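You operate a simulated robot arm through the tools that you are given. There is no shell and no other tool. Be economical: measure what you need, move in short steps, check, and stop when the job is done.

You are at the controls of a simulated robot arm. One attempt, no reset.

## Task
Put one of the thumb screws from the desk top on the yellow striped plate. Then take the beaker with the black ring and leave it on the top of the orange bench mat. Then put the brown valve block on the top of the board bench. Then open the black door, take the blue head lid and put it on the shelf in the grey cabinet, then shut the door. Then close the top drawer. Then stack the parts tub that says "Pins" from the top of the repair bench on top of the parts tub labelled "Clips". Then open the middle drawer, take the white ring from the inside of the middle drawer and leave it on top of the orange case, then shut the drawer. Then fetch the clamp from the top of the orange bench mat and set it on top of the black box there. Then take the clean green filter from the top of the orange bench mat and leave it on the shelf under the packing table. Then open the top parts drawer. Keep to this order. Set down upright: beaker with the black ring, clean green filter.
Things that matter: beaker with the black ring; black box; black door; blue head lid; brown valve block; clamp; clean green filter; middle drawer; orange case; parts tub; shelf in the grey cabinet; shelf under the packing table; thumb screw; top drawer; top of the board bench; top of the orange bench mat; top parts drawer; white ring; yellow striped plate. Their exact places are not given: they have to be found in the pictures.

It is judged by the outcome, as a careful person would: the job done as asked, and still so three seconds after it is handed in. It fails if anything else is knocked over, pushed out of place, dropped, spilled or broken. Lids that push on must go on centred and level and be pressed home; caps that screw on are set level and turned clockwise until they are tight.

## Robot
A 6-joint arm with a fingered hand on a trunk, on a base that drives. Base frame: it is fixed to the floor where the robot stands at the start and does not move with it; the origin is under the middle of the robot, x ahead of it, y to its left, z up. Readings come in cm, degrees, newtons and seconds.
With the tool pointing down near the work surface it reaches from about 14 to 36 cm from the robot's upright axis, wherever it stands. Its first joint turns from -166.0 to 166.0 degrees. Places, roughly: beaker with the black ring [75, 250, 50]; black box (9x8x5 cm) [-390, 130, 90]; black door [-190, -60, 40]; blue head lid (6x6x4 cm) [-400, 20, 90]; brown valve block [-375, 0, 100]; clamp (5x7x2 cm) [-400, 120, 90]; clean green filter (5x5x7 cm) [-380, 150, 90]; middle drawer [-410, 50, 100]; orange case (16x15x3 cm) [-170, -30, 90]; parts tub [-400, 25, 100]; shelf in the grey cabinet [-190, -40, 40]; shelf under the packing table [-410, 250, 20]; thumb screw (3x3x3 cm) [50, -30, 90]; top drawer [-410, 50, 100]; top of the board bench [-290, -200, 80]; top of the orange bench mat [-390, 140, 90]; top parts drawer [-220, -210, 110]; white ring (6x6x2 cm) [-410, 60, 100]; yellow striped plate (6x6x2 cm) [60, 10, 90]. Payload 2.3 kg.
The TCP is the grasp point between the finger pads, 2.2 cm short of the fingertips. In the tool frame z runs along the fingers and y along their closing line. The gripper opens to 11.2 cm. The gripper's body begins 6 cm behind the TCP. The gripper is a hand of 3 fingers: y runs from the thumb to the fingers, the wrist lies at [0, 0, -21.8] in the tool frame, and closing takes about 1.5 s.
Orientation is that of the tool frame in the base frame, as [roll, pitch, yaw] about the fixed x, y, z axes, in that order (R = Rz(yaw) Ry(pitch) Rx(roll)). With the fingers straight down and closing along the base's y, the tool's x points along the base's -x, its y along +y and its z along -z.

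## Interface
- The arm moves only by the tool apply_moves. Its argument "commands" is a list of rows, each an object of numbers (a shift or turn left out is 0, a gripper value left out holds the last): "x", "y", "z": the shift along the tool's x, y, z in cm; "ax", "ay", "az": the turn, a rotation vector about the tool's x, y, z in degrees; "hand": the opening, from 0 (shut) to 1 (fully open). In form: [{"x": .., "y": .., "z": .., "ax": .., "ay": .., "az": .., "hand": ..}, ...]. A call has 1 to 20 rows; each row shifts and turns the commanded pose from where the row before left it, along the tool's axes as they then stand. A row lasts 0.2 s, in which the tool goes at most 5 cm and 8.6 degrees; a call with a longer step from one row to the next is refused whole, and so is a gripper value outside its range. A pose out of reach is approached as far as the arm can. The call stops where the force on the tool passes 40 N (or 10 N more than at its start, if that is more) or the arm is blocked; 0.2 s more then pass. The fingers move at their own pace (about 7.2 cm/s each) and stop on an object; they squeeze with about 26 N. The grip force told is the motor's: it shows also when the fingers shut on nothing. Time passes only in rows, and 0.2 s behind the last, so rows that do not move let the fingers close. It gives the time, the measured TCP pose, the force on the tool (base axes), the opening and the grip force at its end, in the units of the frame above (readings bear some noise), with the torque about the TCP (base axes, N m) and any sound that the robot's microphone picked up.
- Cameras (640 x 400 px; columns grow to the right, rows downward): "scene" is now at [0.38, 10.27, 158.95]; the picture's right is [-0.51, -0.86, 0.00], its down [-0.70, 0.41, -0.58] and it looks along [0.50, -0.29, -0.82] (base axes); focal length 288 px, centre (320, 200). "wrist" rides on the gripper at [6.6, 0.3, -8] in the tool frame; the picture's right is [-0.05, 1.00, 0.00], its down [-0.77, -0.04, -0.64] and it looks along [-0.64, -0.03, 0.77] (tool axes); focal length 275 px, centre (320, 200).
- grab_frame(camera): a new picture of that camera. No time passes.
- raise_lower(by): slides the trunk up (or, below 0, down) by that many cm; the arm and the scene camera ride with it, the base frame stays. It gives what a move gives, with no picture.
- base_move(legs): drives the robot by 1 to 6 legs, each [ahead, left, turn to the left] in cm, cm and degrees, along the robot's own axes; the way and the turn of a leg run together, so that a leg with both is an arc; at most 150 cm and 180 degrees a leg. The arm and the cameras ride along, it lands a little off, and it stops where it bumps. It gives what a move gives.
- hand_shape(shape): the hand has 3 fingers and takes this shape, open, in about a second: jaw (thumb against the fingers, like two jaws); tri (thumb and two fingers); tip (a fingertip pinch); poke (one finger out to press); point (the index stretched); flat (the hand flat); cup (the hand cupped); fist (a fist). The gripper value then closes the fingers along that shape, each until it touches; the sizes above hold for jaw. It gives what a move gives, with no picture.
- turn_head(pan, tilt): turns the head with the scene camera to pan (to the left, within 155 degrees either way) and tilt (down, from -29 to 69), counted from straight ahead of the robot. It gives what a move gives.
- point_at(camera, pixels): for up to 12 pixels [column, row] of the newest picture of that camera ("zoom" is the newest enlarged one), the place [x, y, z] in the base frame of the surface seen there, good to about 0.3 cm. No time passes.
- zoom(camera, box): a new picture of the part [left, top, right, bottom] of that camera's present view, enlarged. No time passes.
- finish_job(): hands the job in; it is judged then, once.

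Keep the steps short. Do not move on a guess: measure, check each grasp and each placing, and mend mistakes. In all there are 364 turns and 306 pictures (those below and enlarged ones count). Leave the gripper open and the arm clear of the work at the hand-in unless told otherwise, and finish with a single line.

The tools are called after "Emit:" by a JSON object that holds its "op" and its "data". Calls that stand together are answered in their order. apply_moves: Moves the arm, as the interface text tells. Its arguments: {"type":"object","properties":{"commands":{"type":"array","items":{"type":"object","properties":{"x":{"type":"number"},"y":{"type":"number"},"z":{"type":"number"},"ax":{"type":"number"},"ay":{"type":"number"},"az":{"type":"number"},"hand":{"type":"number"}}}}},"required":["commands"]} The other tools are called the same way: raise_lower (by) slides the trunk up or down; hand_shape (shape) gives the hand a shape; base_move (legs) drives the base; turn_head (pan, tilt) turns the head that bears the scene camera; grab_frame (camera) takes a picture; point_at (camera, pixels) gives the place of the surface under pixels of a picture; zoom (camera, box) takes an enlarged picture of a part of a camera's view; finish_job () hands the job in.

At the start:

```text
time: 0.0
ee_pos: [27.43, 12.28, 113.25]
orientation: [180.0, -0.1, 179.9]
contact_force: [0.4, 0.2, -1.1]
wrist_torque: [0.0, 0.05, 0.02]
width: 11.2
grasp_force: 0.0
shape: jaw
trunk travel left (down, up): [-52.5, 6.5]
robot x, y, heading: [0.01, 0.05, -0.0]
head pan, tilt: [-30.4, 54.7]
```

scene: 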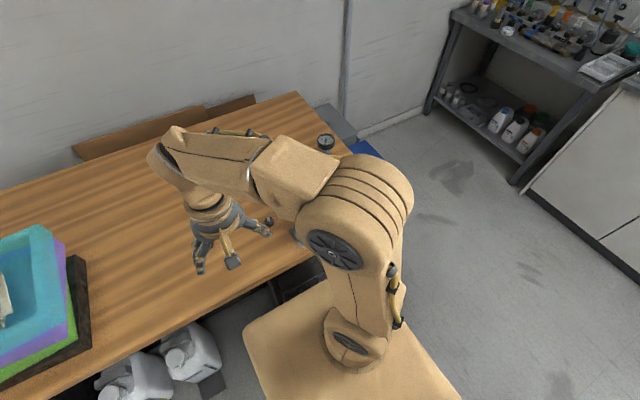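
wrist: 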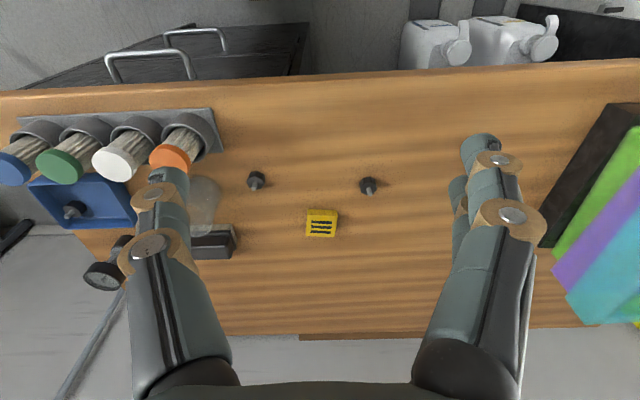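

I see two thumb screws at wrist pixels (256,180) and (367,186), and the yellow plate at (321,222). I'll measure them.

Emit:
{"op": "point_at", "data": {"camera": "wrist", "pixels": [[256, 176], [256, 187], [367, 183], [369, 194], [321, 214], [321, 232], [308, 222], [336, 222], [320, 260], [205, 190]]}}

Emit:
{"op": "zoom", "data": {"camera": "wrist", "box": [220, 150, 420, 275]}}

```text
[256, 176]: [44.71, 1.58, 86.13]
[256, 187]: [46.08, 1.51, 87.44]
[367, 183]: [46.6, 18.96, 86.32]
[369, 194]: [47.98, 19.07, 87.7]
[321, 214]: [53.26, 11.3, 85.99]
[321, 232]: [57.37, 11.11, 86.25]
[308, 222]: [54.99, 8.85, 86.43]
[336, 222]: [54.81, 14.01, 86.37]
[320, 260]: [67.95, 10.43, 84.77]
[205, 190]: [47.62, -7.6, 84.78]
```

```text
3.20 times, centred on (320, 212) of wrist
```

zoom: 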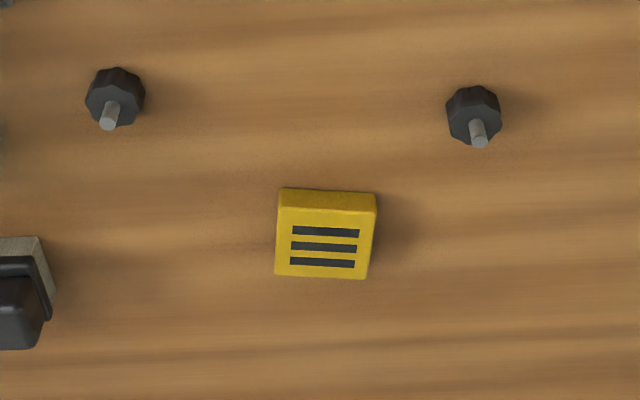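

Screws stand head down on the table (z≈84.8), plate centre ≈(55.3,11.3). Check the desk's near edge and the base's size to know how near I can drive.

Emit:
{"op": "point_at", "data": {"camera": "scene", "pixels": [[245, 325], [330, 283], [455, 390], [300, 262], [150, 340], [30, 395], [180, 350], [290, 290], [325, 140], [270, 222]]}}

Emit:
{"op": "point_at", "data": {"camera": "wrist", "pixels": [[320, 77], [560, 62], [60, 90], [150, 55], [195, 35], [280, 60], [435, 45], [585, 230], [320, 20], [215, 240], [185, 160], [100, 270]]}}

```text
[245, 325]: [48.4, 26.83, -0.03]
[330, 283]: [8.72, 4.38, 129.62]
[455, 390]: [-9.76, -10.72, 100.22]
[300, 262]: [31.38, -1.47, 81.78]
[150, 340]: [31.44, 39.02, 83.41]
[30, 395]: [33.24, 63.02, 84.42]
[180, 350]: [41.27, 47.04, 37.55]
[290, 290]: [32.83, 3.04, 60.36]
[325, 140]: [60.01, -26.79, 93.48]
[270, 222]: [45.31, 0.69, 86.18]
```

```text
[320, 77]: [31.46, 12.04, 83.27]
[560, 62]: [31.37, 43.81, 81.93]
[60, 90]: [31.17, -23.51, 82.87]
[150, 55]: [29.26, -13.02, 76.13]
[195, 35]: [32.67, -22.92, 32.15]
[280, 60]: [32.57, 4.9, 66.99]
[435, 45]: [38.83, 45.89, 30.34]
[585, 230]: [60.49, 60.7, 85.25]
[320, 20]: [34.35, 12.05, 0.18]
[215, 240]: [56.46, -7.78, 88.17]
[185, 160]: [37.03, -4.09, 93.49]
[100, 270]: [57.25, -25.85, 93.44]
```

I'll look straight down ahead to see the robot's own front against the desk edge.

Emit:
{"op": "turn_head", "data": {"pan": 0, "tilt": 69}}

Emit:
{"op": "grab_frame", "data": {"camera": "scene"}}

```text
time: 0.9
ee_pos: [27.51, 12.34, 113.28]
orientation: [180.0, -0.1, 179.9]
contact_force: [0.3, -0.9, 0.4]
wrist_torque: [0.01, 0.0, -0.01]
width: 11.19
grasp_force: 0.0
shape: jaw
trunk travel left (down, up): [-52.5, 6.5]
robot x, y, heading: [-0.05, 0.28, -0.1]
head pan, tilt: [0.0, 68.8]
```

```text
302 pictures are left
```

scene: 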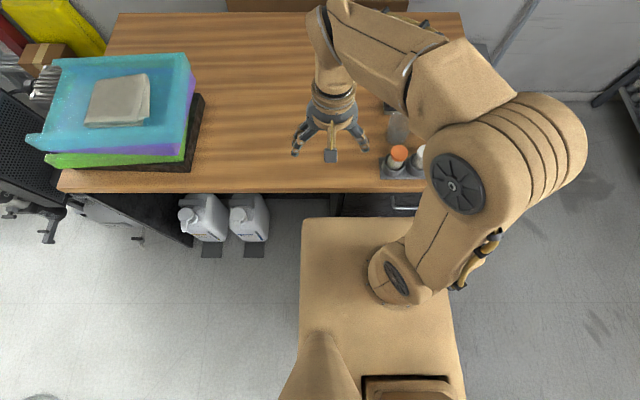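

Emit:
{"op": "point_at", "data": {"camera": "scene", "pixels": [[305, 222], [350, 222], [302, 300], [320, 350], [450, 340], [460, 390], [395, 280], [340, 260], [465, 160], [405, 208]]}}

```text
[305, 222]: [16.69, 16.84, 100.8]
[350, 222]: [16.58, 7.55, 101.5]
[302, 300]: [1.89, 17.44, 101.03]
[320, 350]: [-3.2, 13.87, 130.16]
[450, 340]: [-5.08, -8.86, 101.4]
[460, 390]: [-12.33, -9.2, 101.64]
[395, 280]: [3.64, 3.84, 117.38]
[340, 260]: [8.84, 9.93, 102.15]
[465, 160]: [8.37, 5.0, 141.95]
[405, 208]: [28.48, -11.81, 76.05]
```

The torso's front is at x≈16.7, the desk edge at 31.5. I drive 11 ahead and 8 left, away from the drawer handles.

Emit:
{"op": "base_move", "data": {"legs": [[0, 8, 0], [11, 0, 0]]}}

Emit:
{"op": "grab_frame", "data": {"camera": "scene"}}

Emit:
{"op": "grab_frame", "data": {"camera": "wrist"}}

```text
time: 2.8
ee_pos: [38.4, 20.2, 113.26]
orientation: [179.9, 0.0, 179.9]
contact_force: [0.6, -0.1, -0.1]
wrist_torque: [-0.01, 0.03, -0.03]
width: 11.18
grasp_force: 0.1
shape: jaw
trunk travel left (down, up): [-52.5, 6.5]
robot x, y, heading: [10.9, 7.65, -0.1]
head pan, tilt: [0.0, 68.8]
```

```text
301 pictures are left
```

scene: 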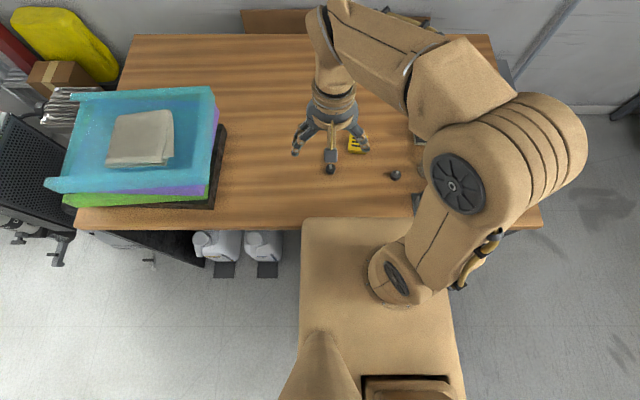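

```text
300 pictures are left
```

wrist: 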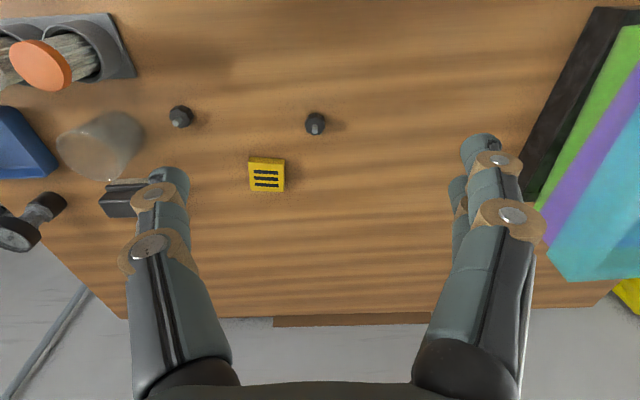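

The drive went without a bump. Now I measure the left screw at wrist (315,123) and the plate again.

Emit:
{"op": "zoom", "data": {"camera": "wrist", "box": [220, 80, 380, 200]}}

Emit:
{"op": "point_at", "data": {"camera": "wrist", "pixels": [[315, 115], [315, 122], [316, 130], [306, 122], [325, 122], [267, 162], [267, 190], [249, 175], [285, 175], [180, 116]]}}

```text
3.33 times, centred on (300, 140) of wrist
```

zoom: 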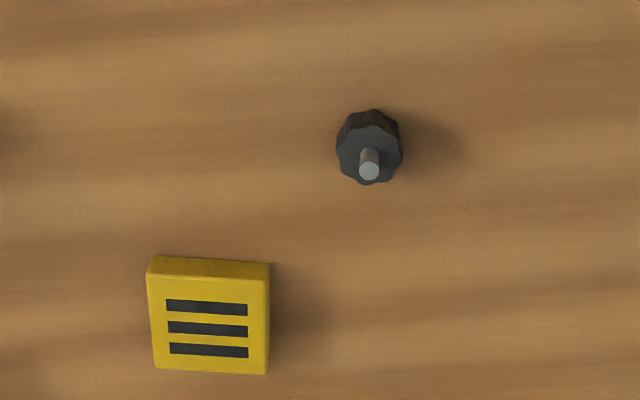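

```text
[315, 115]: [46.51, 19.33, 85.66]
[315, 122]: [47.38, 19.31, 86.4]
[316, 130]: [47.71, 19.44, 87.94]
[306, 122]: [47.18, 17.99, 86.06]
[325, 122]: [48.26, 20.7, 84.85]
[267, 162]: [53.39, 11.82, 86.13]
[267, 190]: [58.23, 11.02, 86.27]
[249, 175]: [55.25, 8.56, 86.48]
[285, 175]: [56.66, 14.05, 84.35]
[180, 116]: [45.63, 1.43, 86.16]
```

Screw centre ≈(47.4,19.2), head top 86.4; plate centre ≈(55.5,11.3), top 86.4. I drive 2.5 cm nearer and 3 left.

Emit:
{"op": "base_move", "data": {"legs": [[2.5, 3, 0]]}}

```text
time: 3.7
ee_pos: [41.03, 23.24, 113.17]
orientation: [-179.9, -0.1, -180.0]
contact_force: [0.3, 0.1, 0.0]
wrist_torque: [-0.01, 0.0, -0.03]
width: 11.17
grasp_force: 0.1
shape: jaw
trunk travel left (down, up): [-52.5, 6.5]
robot x, y, heading: [13.75, 10.9, -0.3]
head pan, tilt: [0.0, 68.8]
```

Move over the screw and halfway down: x −6.4, y −4.0 in tool axes, then down 15 cm.

Emit:
{"op": "apply_moves", "data": {"commands": [{"x": -3.2, "y": -2, "hand": 0.7}, {"x": -3.2, "y": -2}, {"z": 4}, {"z": 4}, {"z": 4}, {"z": 3}, {}]}}

Emit:
{"op": "grab_frame", "data": {"camera": "wrist"}}

```text
time: 5.3
ee_pos: [47.65, 19.17, 98.29]
orientation: [-179.9, 0.0, 179.9]
contact_force: [0.3, -0.3, 0.2]
wrist_torque: [0.0, -0.01, 0.0]
width: 7.86
grasp_force: 0.0
shape: jaw
trunk travel left (down, up): [-52.5, 6.5]
robot x, y, heading: [13.72, 10.99, -0.1]
head pan, tilt: [0.0, 68.8]
```

```text
298 pictures are left
```

wrist: 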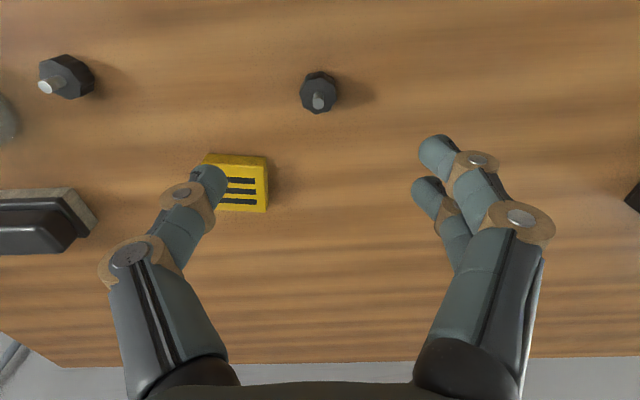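

Aligned. Lower 11 cm to z≈87.3.

Emit:
{"op": "apply_moves", "data": {"commands": [{"z": 4}, {"z": 4}, {"z": 2}, {"z": 1, "x": 0.2}, {}]}}

Emit:
{"op": "grab_frame", "data": {"camera": "wrist"}}

```text
time: 6.5
ee_pos: [47.14, 19.2, 87.32]
orientation: [180.0, 0.0, 179.9]
contact_force: [0.7, 1.1, -0.9]
wrist_torque: [0.0, -0.03, -0.02]
width: 7.9
grasp_force: 0.1
shape: jaw
trunk travel left (down, up): [-52.5, 6.5]
robot x, y, heading: [13.49, 11.06, -0.1]
head pan, tilt: [0.0, 68.8]
```

```text
297 pictures are left
```

wrist: 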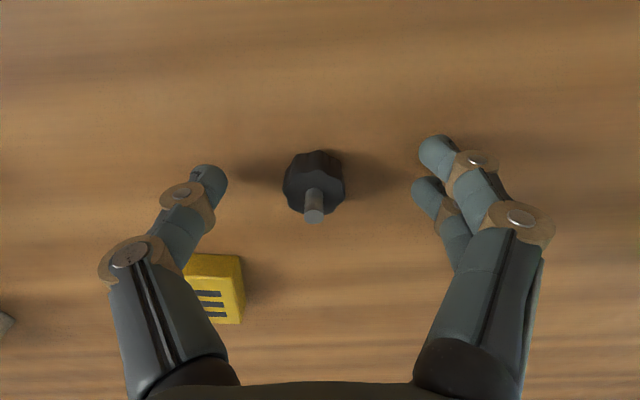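

Screw is centred between fingers. Close.

Emit:
{"op": "apply_moves", "data": {"commands": [{"hand": 0}, {}, {}, {}, {}, {}, {}, {}, {}]}}

Emit:
{"op": "grab_frame", "data": {"camera": "wrist"}}

```text
time: 8.5
ee_pos: [47.05, 19.51, 87.4]
orientation: [-179.9, 0.0, 180.0]
contact_force: [-0.8, -0.4, 0.2]
wrist_torque: [-0.02, -0.03, -0.03]
width: 0.95
grasp_force: 26.3
shape: jaw
trunk travel left (down, up): [-52.5, 6.5]
robot x, y, heading: [13.13, 11.06, 0.1]
head pan, tilt: [0.0, 68.8]
```

```text
296 pictures are left
```

wrist: 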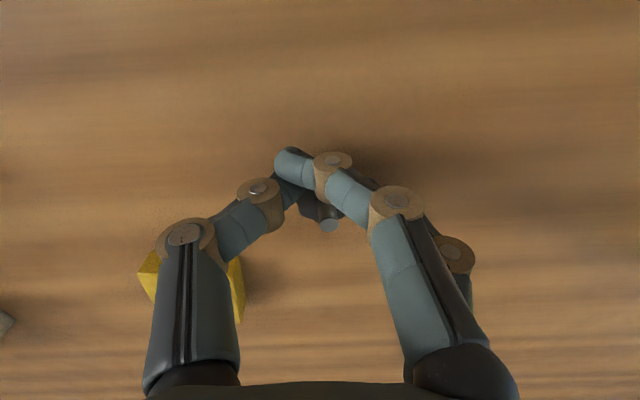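

Width 0.95 with grip 26 N; lift 8 cm and look.

Emit:
{"op": "apply_moves", "data": {"commands": [{"z": -2}, {"z": -3}, {"z": -3}, {}]}}

Emit:
{"op": "grab_frame", "data": {"camera": "wrist"}}

```text
time: 9.5
ee_pos: [47.26, 19.3, 95.58]
orientation: [-180.0, 0.0, 179.9]
contact_force: [-0.1, 1.0, 0.2]
wrist_torque: [0.03, 0.0, 0.02]
width: 0.97
grasp_force: 25.7
shape: jaw
trunk travel left (down, up): [-52.5, 6.5]
robot x, y, heading: [13.37, 10.78, -0.0]
head pan, tilt: [0.0, 68.8]
```

```text
295 pictures are left
```

wrist: 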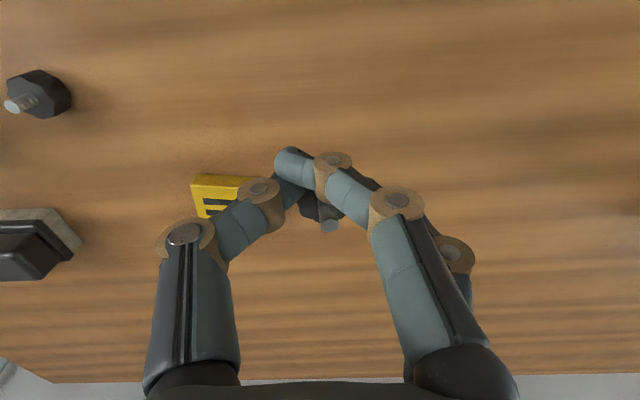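

The screw is held, at (325,215). Measure it relative to the TCP.

Emit:
{"op": "point_at", "data": {"camera": "wrist", "pixels": [[330, 226], [318, 212], [310, 205], [322, 218], [372, 182]]}}

Emit:
{"op": "zoom", "data": {"camera": "wrist", "box": [260, 140, 400, 240]}}

```text
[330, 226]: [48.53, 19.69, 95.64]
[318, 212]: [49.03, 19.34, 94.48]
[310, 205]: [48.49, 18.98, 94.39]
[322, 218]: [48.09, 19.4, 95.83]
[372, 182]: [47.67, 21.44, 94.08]
```

```text
4.00 times, centred on (330, 190) of wrist
```

zoom: 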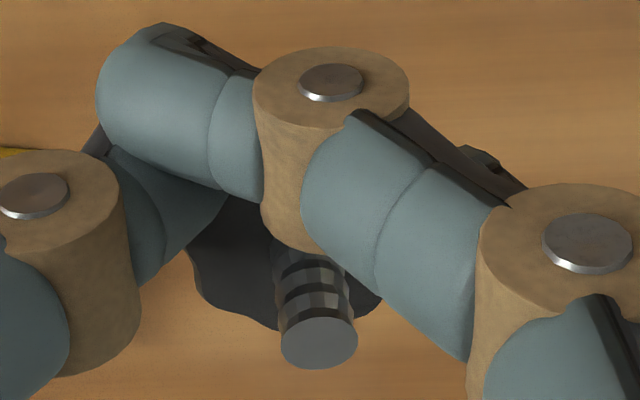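

Screw sits ~1 cm ahead of TCP, bottom 2.6 below. Target TCP ≈(54.5,11.1,89.2). Try going straight there at height first to see the reach.

Emit:
{"op": "apply_moves", "data": {"commands": [{"y": -4}, {"y": -4.2}, {"x": -3}, {"x": -3}, {"x": -1.2}, {}]}}

Emit:
{"op": "grab_frame", "data": {"camera": "wrist"}}

```text
time: 10.9
ee_pos: [54.36, 11.0, 95.47]
orientation: [180.0, 0.0, -179.9]
contact_force: [0.4, -0.1, -0.5]
wrist_torque: [0.0, -0.02, -0.02]
width: 0.93
grasp_force: 26.0
shape: jaw
trunk travel left (down, up): [-52.5, 6.5]
robot x, y, heading: [13.47, 10.86, 0.0]
head pan, tilt: [0.0, 68.8]
```

```text
293 pictures are left
```

wrist: 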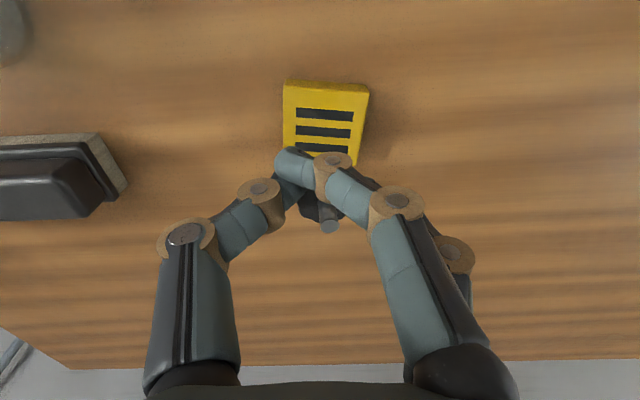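

In reach. Lower 6.1 cm.

Emit:
{"op": "apply_moves", "data": {"commands": [{"z": 3}, {"z": 2}, {"z": 1}, {}]}}

Emit:
{"op": "grab_frame", "data": {"camera": "wrist"}}

```text
time: 11.9
ee_pos: [54.31, 10.89, 89.29]
orientation: [179.9, 0.0, 179.9]
contact_force: [-1.1, -0.5, -0.6]
wrist_torque: [0.01, 0.02, 0.03]
width: 0.96
grasp_force: 26.3
shape: jaw
trunk travel left (down, up): [-52.5, 6.5]
robot x, y, heading: [13.55, 10.89, 0.2]
head pan, tilt: [0.0, 68.8]
```

```text
292 pictures are left
```

wrist: 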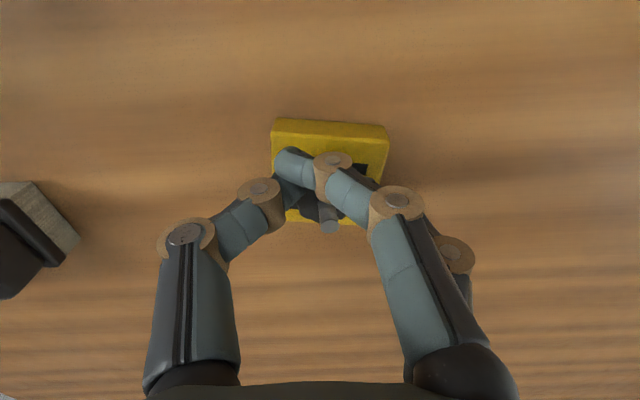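

Emit:
{"op": "point_at", "data": {"camera": "wrist", "pixels": [[330, 227], [315, 208], [329, 135], [292, 219], [348, 221], [278, 137], [383, 140], [318, 214]]}}

Emit:
{"op": "zoom", "data": {"camera": "wrist", "box": [250, 110, 410, 240]}}

```text
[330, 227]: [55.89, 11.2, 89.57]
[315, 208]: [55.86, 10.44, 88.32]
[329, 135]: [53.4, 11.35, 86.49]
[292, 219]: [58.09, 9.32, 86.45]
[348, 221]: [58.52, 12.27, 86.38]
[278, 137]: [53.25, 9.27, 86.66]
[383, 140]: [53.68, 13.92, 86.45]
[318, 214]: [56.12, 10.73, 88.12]
```

```text
3.08 times, centred on (330, 175) of wrist
```

zoom: 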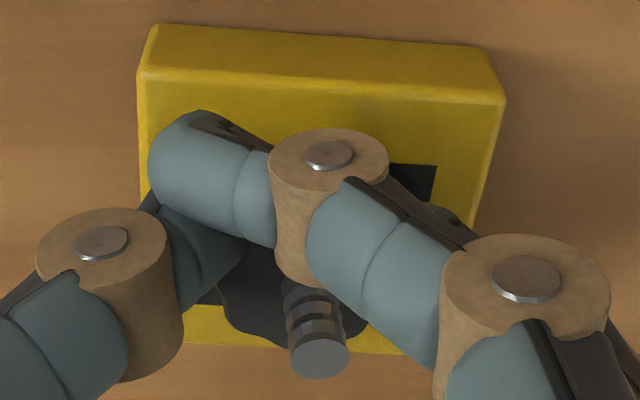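

Screw is over the plate's middle. Lower 0.2 and open.

Emit:
{"op": "apply_moves", "data": {"commands": [{"z": 0.2}, {"hand": 0.15}, {"hand": 0.3}, {"hand": 0.5}, {}, {}, {"z": -3}, {"z": -4}, {"z": -4}, {}]}}

Emit:
{"op": "grab_frame", "data": {"camera": "wrist"}}

```text
time: 14.1
ee_pos: [54.26, 11.28, 100.19]
orientation: [-179.9, 0.1, -180.0]
contact_force: [-0.4, 0.1, 0.1]
wrist_torque: [-0.01, 0.01, 0.0]
width: 5.55
grasp_force: 0.0
shape: jaw
trunk travel left (down, up): [-52.5, 6.5]
robot x, y, heading: [13.32, 10.9, 0.0]
head pan, tilt: [0.0, 68.8]
```

```text
290 pictures are left
```

wrist: 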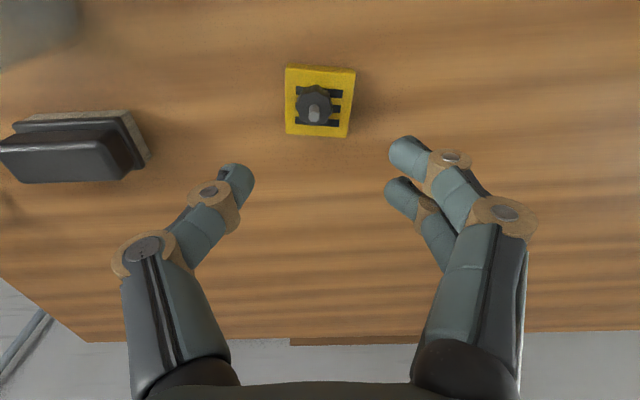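

The screw stands on the plate. Retract the arm, back off, and look toward the beaker (75,250).

Emit:
{"op": "apply_moves", "data": {"commands": [{"z": -4}, {"z": -4}, {"z": -4}, {"x": 4.5}, {"x": 4.5}, {"x": 4.5}, {}]}}

Emit:
{"op": "base_move", "data": {"legs": [[-45, 0, 0]]}}

Emit:
{"op": "turn_head", "data": {"pan": 70, "tilt": 20}}

Emit:
{"op": "grab_frame", "data": {"camera": "scene"}}

```text
time: 15.7
ee_pos: [41.12, 11.15, 112.3]
orientation: [-179.9, 0.0, 179.9]
contact_force: [-0.4, 0.2, -0.4]
wrist_torque: [0.02, 0.06, 0.01]
width: 5.54
grasp_force: 0.0
shape: jaw
trunk travel left (down, up): [-52.5, 6.5]
robot x, y, heading: [13.46, 11.15, -0.2]
head pan, tilt: [0.0, 68.8]
```

```text
time: 18.4
ee_pos: [-2.92, 11.19, 112.37]
orientation: [-179.9, 0.0, 179.8]
contact_force: [0.6, 0.6, 0.2]
wrist_torque: [-0.01, -0.01, -0.01]
width: 5.53
grasp_force: 0.1
shape: jaw
trunk travel left (down, up): [-52.5, 6.5]
robot x, y, heading: [-30.48, 10.91, -0.1]
head pan, tilt: [0.0, 68.8]
```

```text
time: 19.8
ee_pos: [-2.96, 11.09, 112.31]
orientation: [180.0, 0.0, 179.7]
contact_force: [0.9, 0.8, -0.3]
wrist_torque: [-0.04, 0.04, 0.0]
width: 5.51
grasp_force: 0.1
shape: jaw
trunk travel left (down, up): [-52.5, 6.5]
robot x, y, heading: [-30.2, 10.75, 0.1]
head pan, tilt: [70.0, 20.0]
```

```text
289 pictures are left
```

scene: 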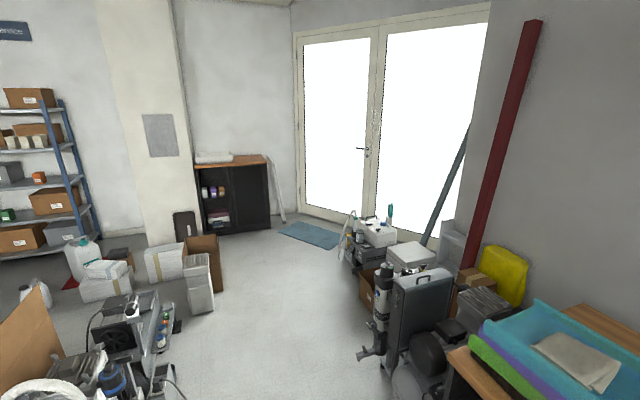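

Emit:
{"op": "zoom", "data": {"camera": "scene", "box": [320, 190, 480, 300]}}

Emit:
{"op": "point_at", "data": {"camera": "scene", "pixels": [[360, 228], [385, 230], [410, 252], [400, 310], [430, 280], [350, 250], [365, 255]]}}

```text
3.64 times, centred on (400, 245) of scene
```

zoom: 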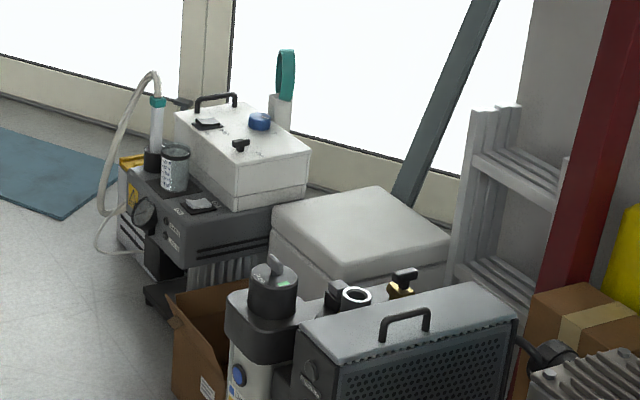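

```text
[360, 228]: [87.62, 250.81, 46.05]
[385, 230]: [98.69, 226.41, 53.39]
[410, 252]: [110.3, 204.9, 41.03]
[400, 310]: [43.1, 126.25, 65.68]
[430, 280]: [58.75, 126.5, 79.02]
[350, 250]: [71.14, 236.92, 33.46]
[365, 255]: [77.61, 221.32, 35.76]
```

The beaker with a black ring stands on the grey pump at zoom (175,168). Measure the beaker and the obstacles on the floor around.

Emit:
{"op": "point_at", "data": {"camera": "zoom", "pixels": [[175, 152], [175, 188], [160, 180], [189, 180], [120, 240], [200, 370], [152, 160], [150, 290], [105, 215], [255, 130], [230, 320]]}}

Emit:
{"op": "point_at", "data": {"camera": "scene", "pixels": [[212, 290], [300, 380], [250, 300], [300, 240], [240, 380], [200, 310], [180, 330], [360, 355], [345, 290], [195, 395], [285, 330]]}}

```text
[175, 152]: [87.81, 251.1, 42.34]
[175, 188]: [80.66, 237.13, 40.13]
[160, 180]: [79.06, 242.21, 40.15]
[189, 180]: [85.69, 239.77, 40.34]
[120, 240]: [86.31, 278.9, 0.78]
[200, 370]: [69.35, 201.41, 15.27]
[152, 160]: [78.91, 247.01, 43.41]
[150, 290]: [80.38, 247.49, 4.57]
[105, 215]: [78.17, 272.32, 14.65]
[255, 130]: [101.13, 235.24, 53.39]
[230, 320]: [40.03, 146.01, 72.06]
```

```text
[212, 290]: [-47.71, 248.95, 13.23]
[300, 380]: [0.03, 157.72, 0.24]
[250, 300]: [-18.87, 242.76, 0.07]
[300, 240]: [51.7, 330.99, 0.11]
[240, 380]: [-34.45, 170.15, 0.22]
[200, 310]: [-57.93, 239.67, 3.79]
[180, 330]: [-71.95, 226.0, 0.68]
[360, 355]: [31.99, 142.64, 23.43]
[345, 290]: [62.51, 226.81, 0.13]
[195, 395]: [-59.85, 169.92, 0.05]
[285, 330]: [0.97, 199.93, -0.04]
```

Emit:
{"op": "turn_head", "data": {"pan": 85, "tilt": 50}}

Emit:
{"op": "grab_frame", "data": {"camera": "scene"}}

```text
time: 20.7
ee_pos: [-2.82, 11.09, 112.35]
orientation: [180.0, 0.0, 179.7]
contact_force: [-0.3, 0.8, -0.3]
wrist_torque: [0.0, -0.04, 0.01]
width: 5.53
grasp_force: 0.0
shape: jaw
trunk travel left (down, up): [-52.5, 6.5]
robot x, y, heading: [-30.66, 10.89, -0.3]
head pan, tilt: [85.0, 50.0]
```

```text
287 pictures are left
```

scene: 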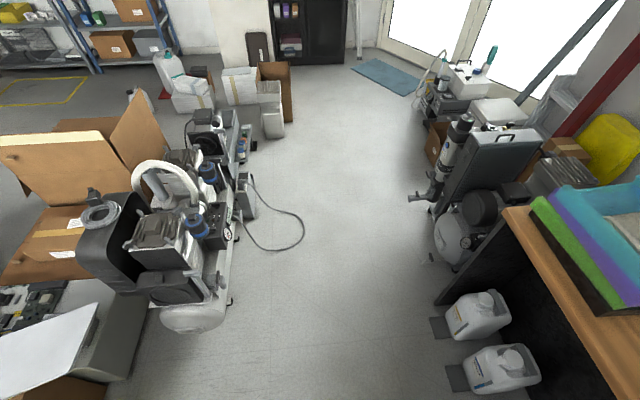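

Emit:
{"op": "point_at", "data": {"camera": "scene", "pixels": [[225, 310], [235, 225], [305, 230], [415, 195], [430, 260], [440, 300], [440, 325], [245, 150], [430, 145], [410, 195], [283, 100], [225, 260]]}}

```text
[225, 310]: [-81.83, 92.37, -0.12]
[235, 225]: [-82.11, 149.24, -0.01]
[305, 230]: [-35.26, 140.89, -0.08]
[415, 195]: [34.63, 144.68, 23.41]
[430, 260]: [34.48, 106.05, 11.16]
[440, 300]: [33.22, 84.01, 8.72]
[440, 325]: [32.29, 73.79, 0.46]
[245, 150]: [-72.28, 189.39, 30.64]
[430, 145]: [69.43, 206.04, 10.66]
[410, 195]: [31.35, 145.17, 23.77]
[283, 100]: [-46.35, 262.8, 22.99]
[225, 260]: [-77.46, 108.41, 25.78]
```

The corridor between x≈−30 and 30 is clear. Drive ahead 27, left 229 and stop at about (−3,240), then look.

Emit:
{"op": "base_move", "data": {"legs": [[27, 0, 0], [0, 115, 0], [0, 114, 0]]}}

Emit:
{"op": "turn_head", "data": {"pan": 0, "tilt": 50}}

Emit:
{"op": "grab_frame", "data": {"camera": "scene"}}

```text
time: 33.4
ee_pos: [27.95, 239.35, 112.33]
orientation: [-180.0, 0.1, 179.2]
contact_force: [-0.1, 0.0, 1.2]
wrist_torque: [-0.01, -0.03, 0.01]
width: 5.54
grasp_force: 0.0
shape: jaw
trunk travel left (down, up): [-52.5, 6.5]
robot x, y, heading: [0.47, 239.42, -0.7]
head pan, tilt: [85.0, 50.0]
```

```text
time: 35.0
ee_pos: [27.99, 239.26, 112.32]
orientation: [180.0, 0.0, 179.2]
contact_force: [0.3, 0.3, 0.7]
wrist_torque: [0.02, 0.01, 0.0]
width: 5.56
grasp_force: 0.0
shape: jaw
trunk travel left (down, up): [-52.5, 6.5]
robot x, y, heading: [0.74, 239.88, -0.9]
head pan, tilt: [0.0, 50.0]
```

```text
286 pictures are left
```

scene: 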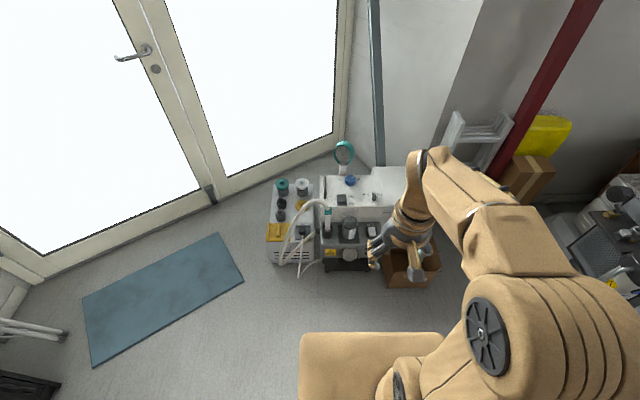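

Emit:
{"op": "zoom", "data": {"camera": "scene", "box": [255, 165, 445, 300]}}

Emit:
{"op": "grab_frame", "data": {"camera": "wrist"}}

```text
2.96 times, centred on (350, 232) of scene
```

zoom: 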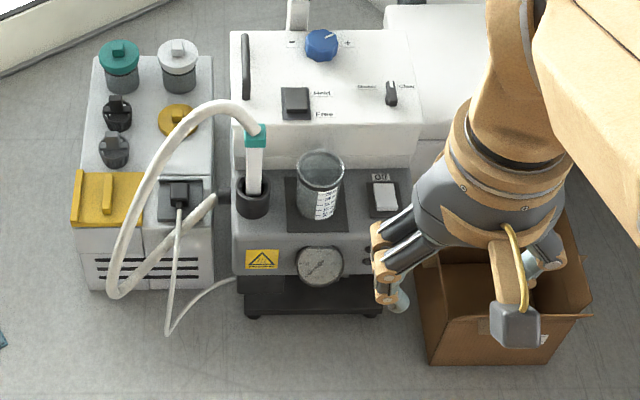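

```text
284 pictures are left
```

wrist: 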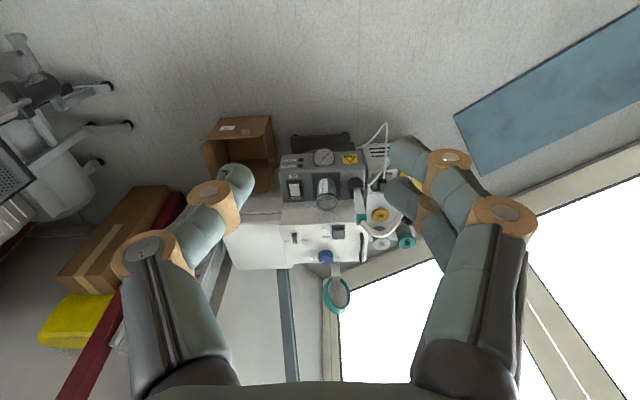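

Emit:
{"op": "point_at", "data": {"camera": "zoom", "pixels": [[320, 155], [320, 175], [302, 162], [342, 166], [305, 205], [325, 215], [355, 225], [255, 210], [320, 270], [400, 200], [320, 300], [262, 185]]}}

Emit:
{"op": "zoom", "data": {"camera": "wrist", "box": [260, 120, 420, 270]}}

```text
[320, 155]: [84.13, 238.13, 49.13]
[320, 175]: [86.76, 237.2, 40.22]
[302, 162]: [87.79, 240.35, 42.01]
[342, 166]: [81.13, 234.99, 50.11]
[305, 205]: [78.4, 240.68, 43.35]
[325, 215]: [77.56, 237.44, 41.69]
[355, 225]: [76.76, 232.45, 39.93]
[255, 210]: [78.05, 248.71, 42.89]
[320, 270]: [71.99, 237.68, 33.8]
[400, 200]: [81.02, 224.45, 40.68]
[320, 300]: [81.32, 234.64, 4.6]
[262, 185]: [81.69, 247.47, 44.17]
```

```text
2.67 times, centred on (340, 195) of wrist
```

zoom: 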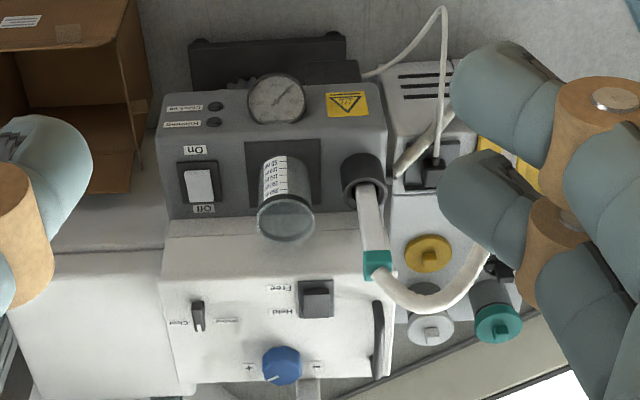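

Measure the white box front and the tube loop so the hand clears them.

Emit:
{"op": "grab_frame", "data": {"camera": "scene"}}

Emit:
{"op": "zoom", "data": {"camera": "scene", "box": [255, 165, 445, 300]}}

Emit:
{"op": "point_at", "data": {"camera": "zoom", "pixels": [[340, 122], [340, 140], [260, 120], [250, 110], [210, 102], [255, 140], [130, 220], [372, 110], [345, 185], [318, 195]]}}

```text
282 pictures are left
```

scene: 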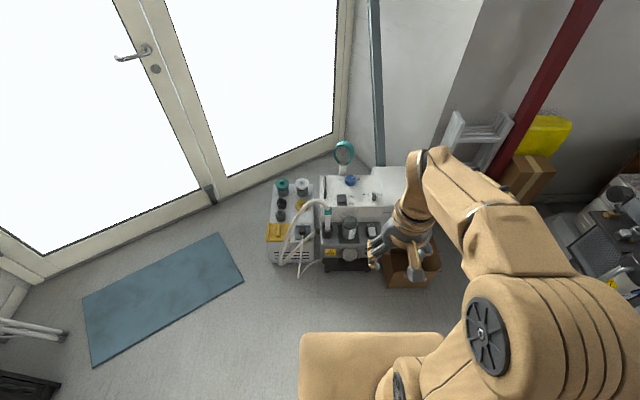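

```text
2.96 times, centred on (350, 232) of scene
```

zoom: 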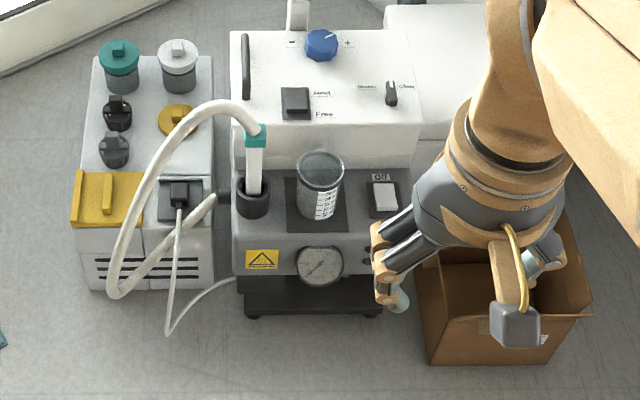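

```text
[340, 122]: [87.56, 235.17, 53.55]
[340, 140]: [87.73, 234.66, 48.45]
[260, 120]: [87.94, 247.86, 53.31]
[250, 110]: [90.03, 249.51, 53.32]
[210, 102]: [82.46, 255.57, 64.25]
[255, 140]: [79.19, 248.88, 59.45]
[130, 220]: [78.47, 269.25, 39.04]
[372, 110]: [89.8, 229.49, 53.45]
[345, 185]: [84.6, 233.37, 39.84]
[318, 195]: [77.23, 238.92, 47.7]
```

Beaker centre ≈(81,238), rim z 50, base 40. White box front at x 87.6, probe at y≥246. Lower the trunk 45 and drive 44 ahead.

Emit:
{"op": "raise_lower", "data": {"by": -45}}

Emit:
{"op": "base_move", "data": {"legs": [[44, 0, 0.8]]}}

Emit:
{"op": "grab_frame", "data": {"camera": "wrist"}}

```text
refused: -45 is not a number from -40 to 40
```

```text
time: 37.7
ee_pos: [71.73, 239.44, 112.35]
orientation: [-180.0, 0.0, 180.0]
contact_force: [0.5, -0.1, -0.3]
wrist_torque: [0.04, -0.01, 0.01]
width: 5.54
grasp_force: 0.1
shape: jaw
trunk travel left (down, up): [-52.5, 6.5]
robot x, y, heading: [44.2, 239.14, 0.0]
head pan, tilt: [0.0, 50.0]
```

```text
280 pictures are left
```

wrist: 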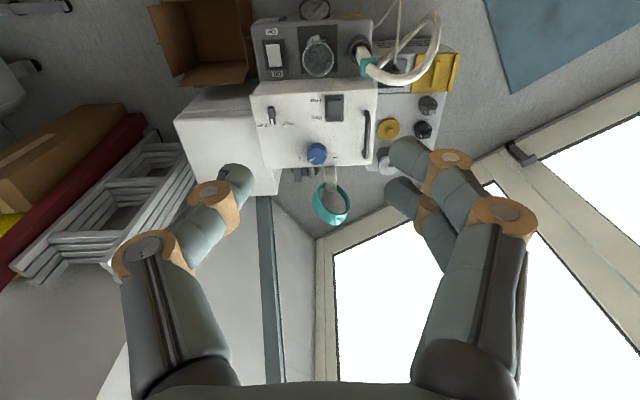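

Now lower 38 first, then look.

Emit:
{"op": "raise_lower", "data": {"by": -38}}

Emit:
{"op": "apply_moves", "data": {"commands": [{"x": -4, "y": -0.7, "hand": 0.75}, {"x": -4, "y": -0.7}, {"x": -1}, {}, {}]}}

Emit:
{"op": "grab_frame", "data": {"camera": "wrist"}}

Emit:
{"op": "grab_frame", "data": {"camera": "scene"}}

```text
time: 41.3
ee_pos: [71.88, 239.42, 74.24]
orientation: [180.0, 0.0, 180.0]
contact_force: [0.3, 0.7, 0.4]
wrist_torque: [-0.01, -0.03, 0.05]
width: 5.54
grasp_force: 0.1
shape: jaw
trunk travel left (down, up): [-14.5, 44.5]
robot x, y, heading: [44.34, 239.24, 0.0]
head pan, tilt: [0.0, 50.0]
```

```text
time: 42.5
ee_pos: [80.73, 237.95, 74.34]
orientation: [179.9, 0.0, -180.0]
contact_force: [-0.5, -0.3, 0.2]
wrist_torque: [0.0, -0.01, 0.01]
width: 8.36
grasp_force: 0.1
shape: jaw
trunk travel left (down, up): [-14.5, 44.5]
robot x, y, heading: [44.47, 239.17, 0.0]
head pan, tilt: [0.0, 50.0]
```

```text
279 pictures are left
```

wrist: 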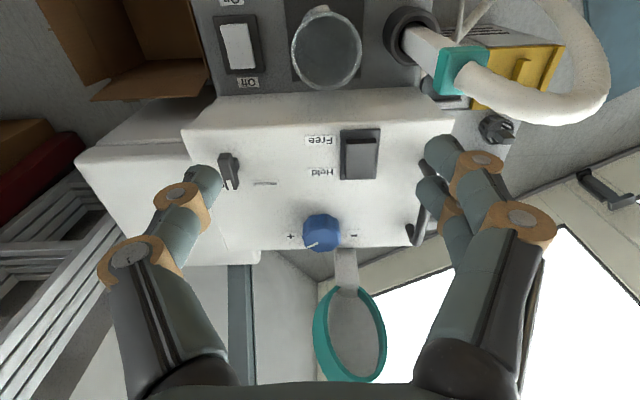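

```text
278 pictures are left
```

scene: 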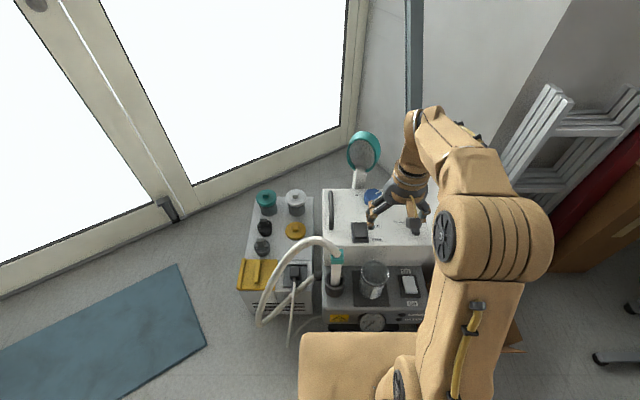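

Emit:
{"op": "point_at", "data": {"camera": "wrist", "pixels": [[293, 48], [361, 45], [326, 88], [320, 12], [440, 60], [463, 65], [350, 290], [325, 45]]}}

Emit:
{"op": "zoom", "data": {"camera": "scene", "box": [300, 230, 450, 350]}}

```text
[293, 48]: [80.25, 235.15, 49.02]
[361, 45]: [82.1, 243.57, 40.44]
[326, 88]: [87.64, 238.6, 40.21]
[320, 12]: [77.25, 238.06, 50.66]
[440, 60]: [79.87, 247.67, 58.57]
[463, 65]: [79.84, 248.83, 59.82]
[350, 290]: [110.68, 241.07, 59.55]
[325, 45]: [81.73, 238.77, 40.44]
```

```text
3.33 times, centred on (375, 290) of scene
```

zoom: 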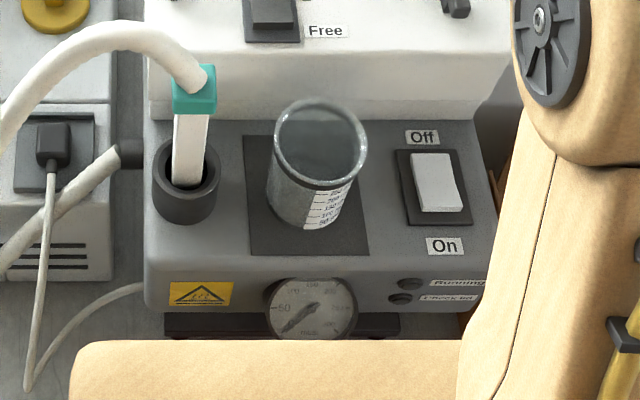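

Beaker centre ≈(80.7,238.8), diameter ≈7. Shift +0.8 in y, open to 0.8, go down to z 58 and look.

Emit:
{"op": "apply_moves", "data": {"commands": [{"y": 0.8, "hand": 0.8}, {"z": 4}, {"z": 4}, {"z": 4}, {"z": 4}, {}]}}

Emit:
{"op": "grab_frame", "data": {"camera": "wrist"}}

Emit:
{"op": "zoom", "data": {"camera": "scene", "box": [280, 200, 480, 350]}}

```text
time: 43.9
ee_pos: [80.57, 238.9, 58.05]
orientation: [-180.0, 0.0, 180.0]
contact_force: [0.5, 0.2, 0.5]
wrist_torque: [-0.01, -0.04, 0.02]
width: 8.96
grasp_force: 0.0
shape: jaw
trunk travel left (down, up): [-14.5, 44.5]
robot x, y, heading: [44.49, 239.3, 0.3]
head pan, tilt: [0.0, 50.0]
```

```text
276 pictures are left
```

wrist: 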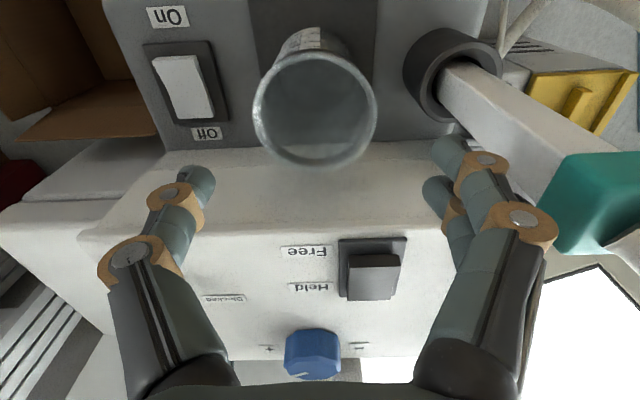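

```text
2.67 times, centred on (380, 275) of scene
```

zoom: 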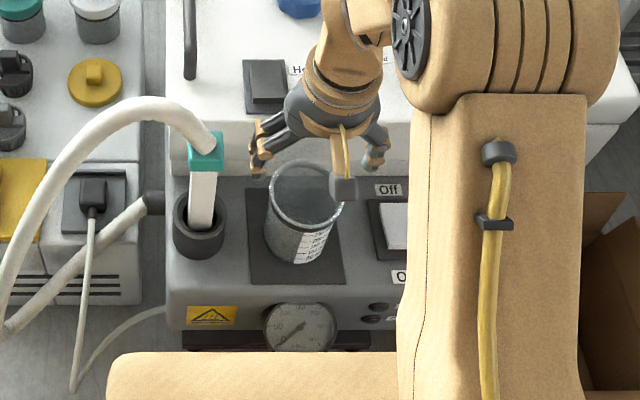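

Centred. Lower 11 to z≈47.

Emit:
{"op": "apply_moves", "data": {"commands": [{"z": 3}, {"z": 3}, {"z": 3}, {"z": 2}, {}]}}

Emit:
{"op": "grab_frame", "data": {"camera": "wrist"}}

```text
time: 45.1
ee_pos: [80.85, 238.69, 46.97]
orientation: [-179.9, 0.1, -179.9]
contact_force: [-0.2, -0.2, -0.1]
wrist_torque: [-0.01, 0.0, -0.03]
width: 8.94
grasp_force: 0.1
shape: jaw
trunk travel left (down, up): [-14.5, 44.5]
robot x, y, heading: [44.05, 239.16, -0.1]
head pan, tilt: [0.0, 50.0]
```

```text
274 pictures are left
```

wrist: 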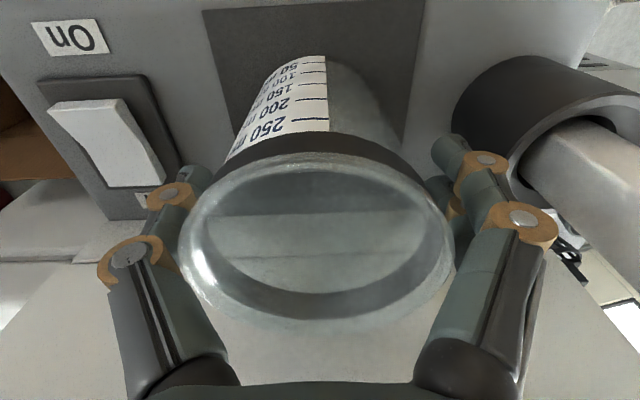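

The black ring is visible. Beaker centre is ~0.8 cm nearer to me; shift and close.

Emit:
{"op": "apply_moves", "data": {"commands": [{"x": 0.8}, {"hand": 0.5}, {"hand": 0.3}, {"hand": 0}, {}, {}, {}, {}, {}]}}

Emit:
{"op": "grab_frame", "data": {"camera": "wrist"}}

```text
time: 47.1
ee_pos: [80.04, 238.69, 47.21]
orientation: [180.0, 0.0, -180.0]
contact_force: [0.3, 0.2, -0.5]
wrist_torque: [0.0, 0.02, -0.02]
width: 6.49
grasp_force: 25.7
shape: jaw
trunk travel left (down, up): [-14.5, 44.5]
robot x, y, heading: [44.49, 239.69, -0.3]
head pan, tilt: [0.0, 50.0]
```

```text
273 pictures are left
```

wrist: 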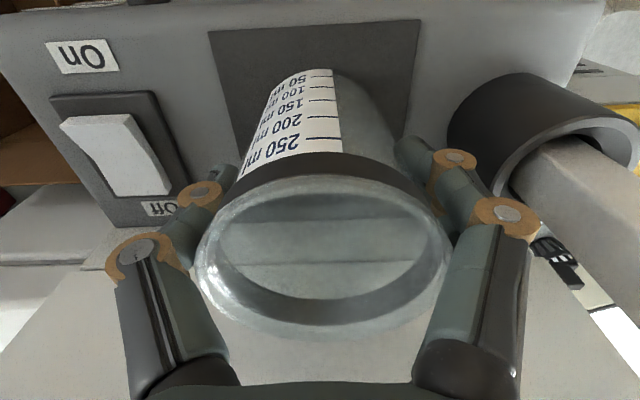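

Gripped at 6.5 cm. Base of beaker ≈7 cm below the TCP. Lift straight up.

Emit:
{"op": "apply_moves", "data": {"commands": [{"z": -3}, {"z": -4}, {"z": -4}, {"z": -4}, {"z": -4}, {"z": -4}, {"z": -4}, {}]}}

Emit:
{"op": "raise_lower", "data": {"by": 38}}

Emit:
{"op": "apply_moves", "data": {"commands": [{"x": 4}, {"x": 4}, {"x": 4}, {}]}}

Emit:
{"op": "grab_frame", "data": {"camera": "wrist"}}

```text
time: 48.9
ee_pos: [80.04, 238.66, 74.75]
orientation: [-180.0, -0.1, 179.9]
contact_force: [0.0, 0.1, -0.5]
wrist_torque: [0.0, 0.0, 0.01]
width: 6.46
grasp_force: 26.2
shape: jaw
trunk travel left (down, up): [-14.5, 44.5]
robot x, y, heading: [44.13, 239.3, -0.0]
head pan, tilt: [0.0, 50.0]
```

```text
time: 52.6
ee_pos: [80.1, 238.72, 112.57]
orientation: [179.9, 0.0, -180.0]
contact_force: [-0.2, 0.1, -1.5]
wrist_torque: [0.02, -0.02, -0.02]
width: 6.45
grasp_force: 26.4
shape: jaw
trunk travel left (down, up): [-52.5, 6.5]
robot x, y, heading: [44.72, 239.2, 0.1]
head pan, tilt: [0.0, 50.0]
```

```text
time: 53.6
ee_pos: [68.48, 238.64, 112.48]
orientation: [-179.9, 0.0, 180.0]
contact_force: [0.5, 0.1, -0.7]
wrist_torque: [0.0, 0.04, 0.02]
width: 6.43
grasp_force: 26.0
shape: jaw
trunk travel left (down, up): [-52.5, 6.5]
robot x, y, heading: [44.44, 239.2, -0.0]
head pan, tilt: [0.0, 50.0]
```

```text
272 pictures are left
```

wrist: 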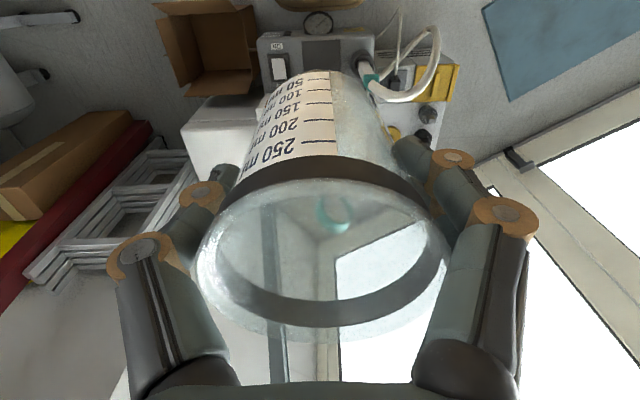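

Beaker held upright. Back off to the aisle, turn around to face −x and look.

Emit:
{"op": "base_move", "data": {"legs": [[-44, 0, 0], [0, 0, 180]]}}

Emit:
{"op": "turn_head", "data": {"pan": 10, "tilt": 20}}

Emit:
{"op": "grab_frame", "data": {"camera": "scene"}}

```text
time: 63.6
ee_pos: [-24.49, 239.94, 112.52]
orientation: [180.0, 0.1, -0.4]
contact_force: [-0.2, 0.3, -0.9]
wrist_torque: [-0.03, 0.01, -0.03]
width: 6.38
grasp_force: 25.9
shape: jaw
trunk travel left (down, up): [-52.5, 6.5]
robot x, y, heading: [-0.43, 239.56, 179.7]
head pan, tilt: [0.0, 50.0]
```

```text
time: 64.6
ee_pos: [-24.47, 239.94, 112.62]
orientation: [179.9, 0.1, -0.3]
contact_force: [-0.7, 0.4, -0.7]
wrist_torque: [0.04, -0.01, 0.02]
width: 6.37
grasp_force: 25.6
shape: jaw
trunk travel left (down, up): [-52.5, 6.5]
robot x, y, heading: [-0.7, 239.31, 179.8]
head pan, tilt: [10.0, 20.0]
```

```text
271 pictures are left
```

scene: 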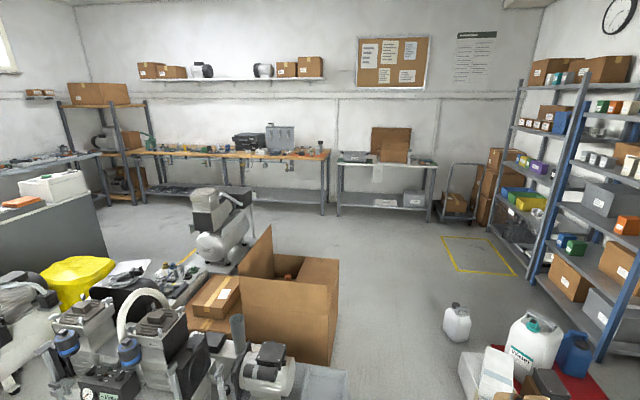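

Emit:
{"op": "point_at", "data": {"camera": "scene", "pixels": [[325, 362], [345, 380], [445, 335], [462, 375], [335, 285], [400, 280], [300, 220], [385, 215], [235, 265], [195, 270], [100, 250], [440, 225]]}}

Emit:
{"op": "point_at", "data": {"camera": "scene", "pixels": [[120, 265], [370, 160], [425, 165], [235, 155], [320, 157], [150, 155], [50, 185], [60, 205], [280, 135], [390, 200], [20, 225], [480, 385]]}}

```text
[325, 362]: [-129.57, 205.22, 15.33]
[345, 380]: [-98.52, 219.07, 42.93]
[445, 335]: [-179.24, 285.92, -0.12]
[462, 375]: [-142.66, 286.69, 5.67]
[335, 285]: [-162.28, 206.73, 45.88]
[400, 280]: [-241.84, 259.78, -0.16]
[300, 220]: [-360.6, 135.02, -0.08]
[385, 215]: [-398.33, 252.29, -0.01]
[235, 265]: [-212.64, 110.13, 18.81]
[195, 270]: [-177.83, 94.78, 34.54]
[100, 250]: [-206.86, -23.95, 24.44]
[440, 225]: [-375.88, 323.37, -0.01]
```

```text
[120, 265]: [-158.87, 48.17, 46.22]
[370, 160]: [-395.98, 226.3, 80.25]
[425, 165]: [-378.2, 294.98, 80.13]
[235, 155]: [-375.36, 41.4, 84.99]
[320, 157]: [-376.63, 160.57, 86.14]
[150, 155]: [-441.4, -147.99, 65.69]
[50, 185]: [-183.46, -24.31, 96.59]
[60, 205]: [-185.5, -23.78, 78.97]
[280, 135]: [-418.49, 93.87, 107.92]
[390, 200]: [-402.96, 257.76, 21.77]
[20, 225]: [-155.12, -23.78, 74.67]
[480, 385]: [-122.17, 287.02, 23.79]
```

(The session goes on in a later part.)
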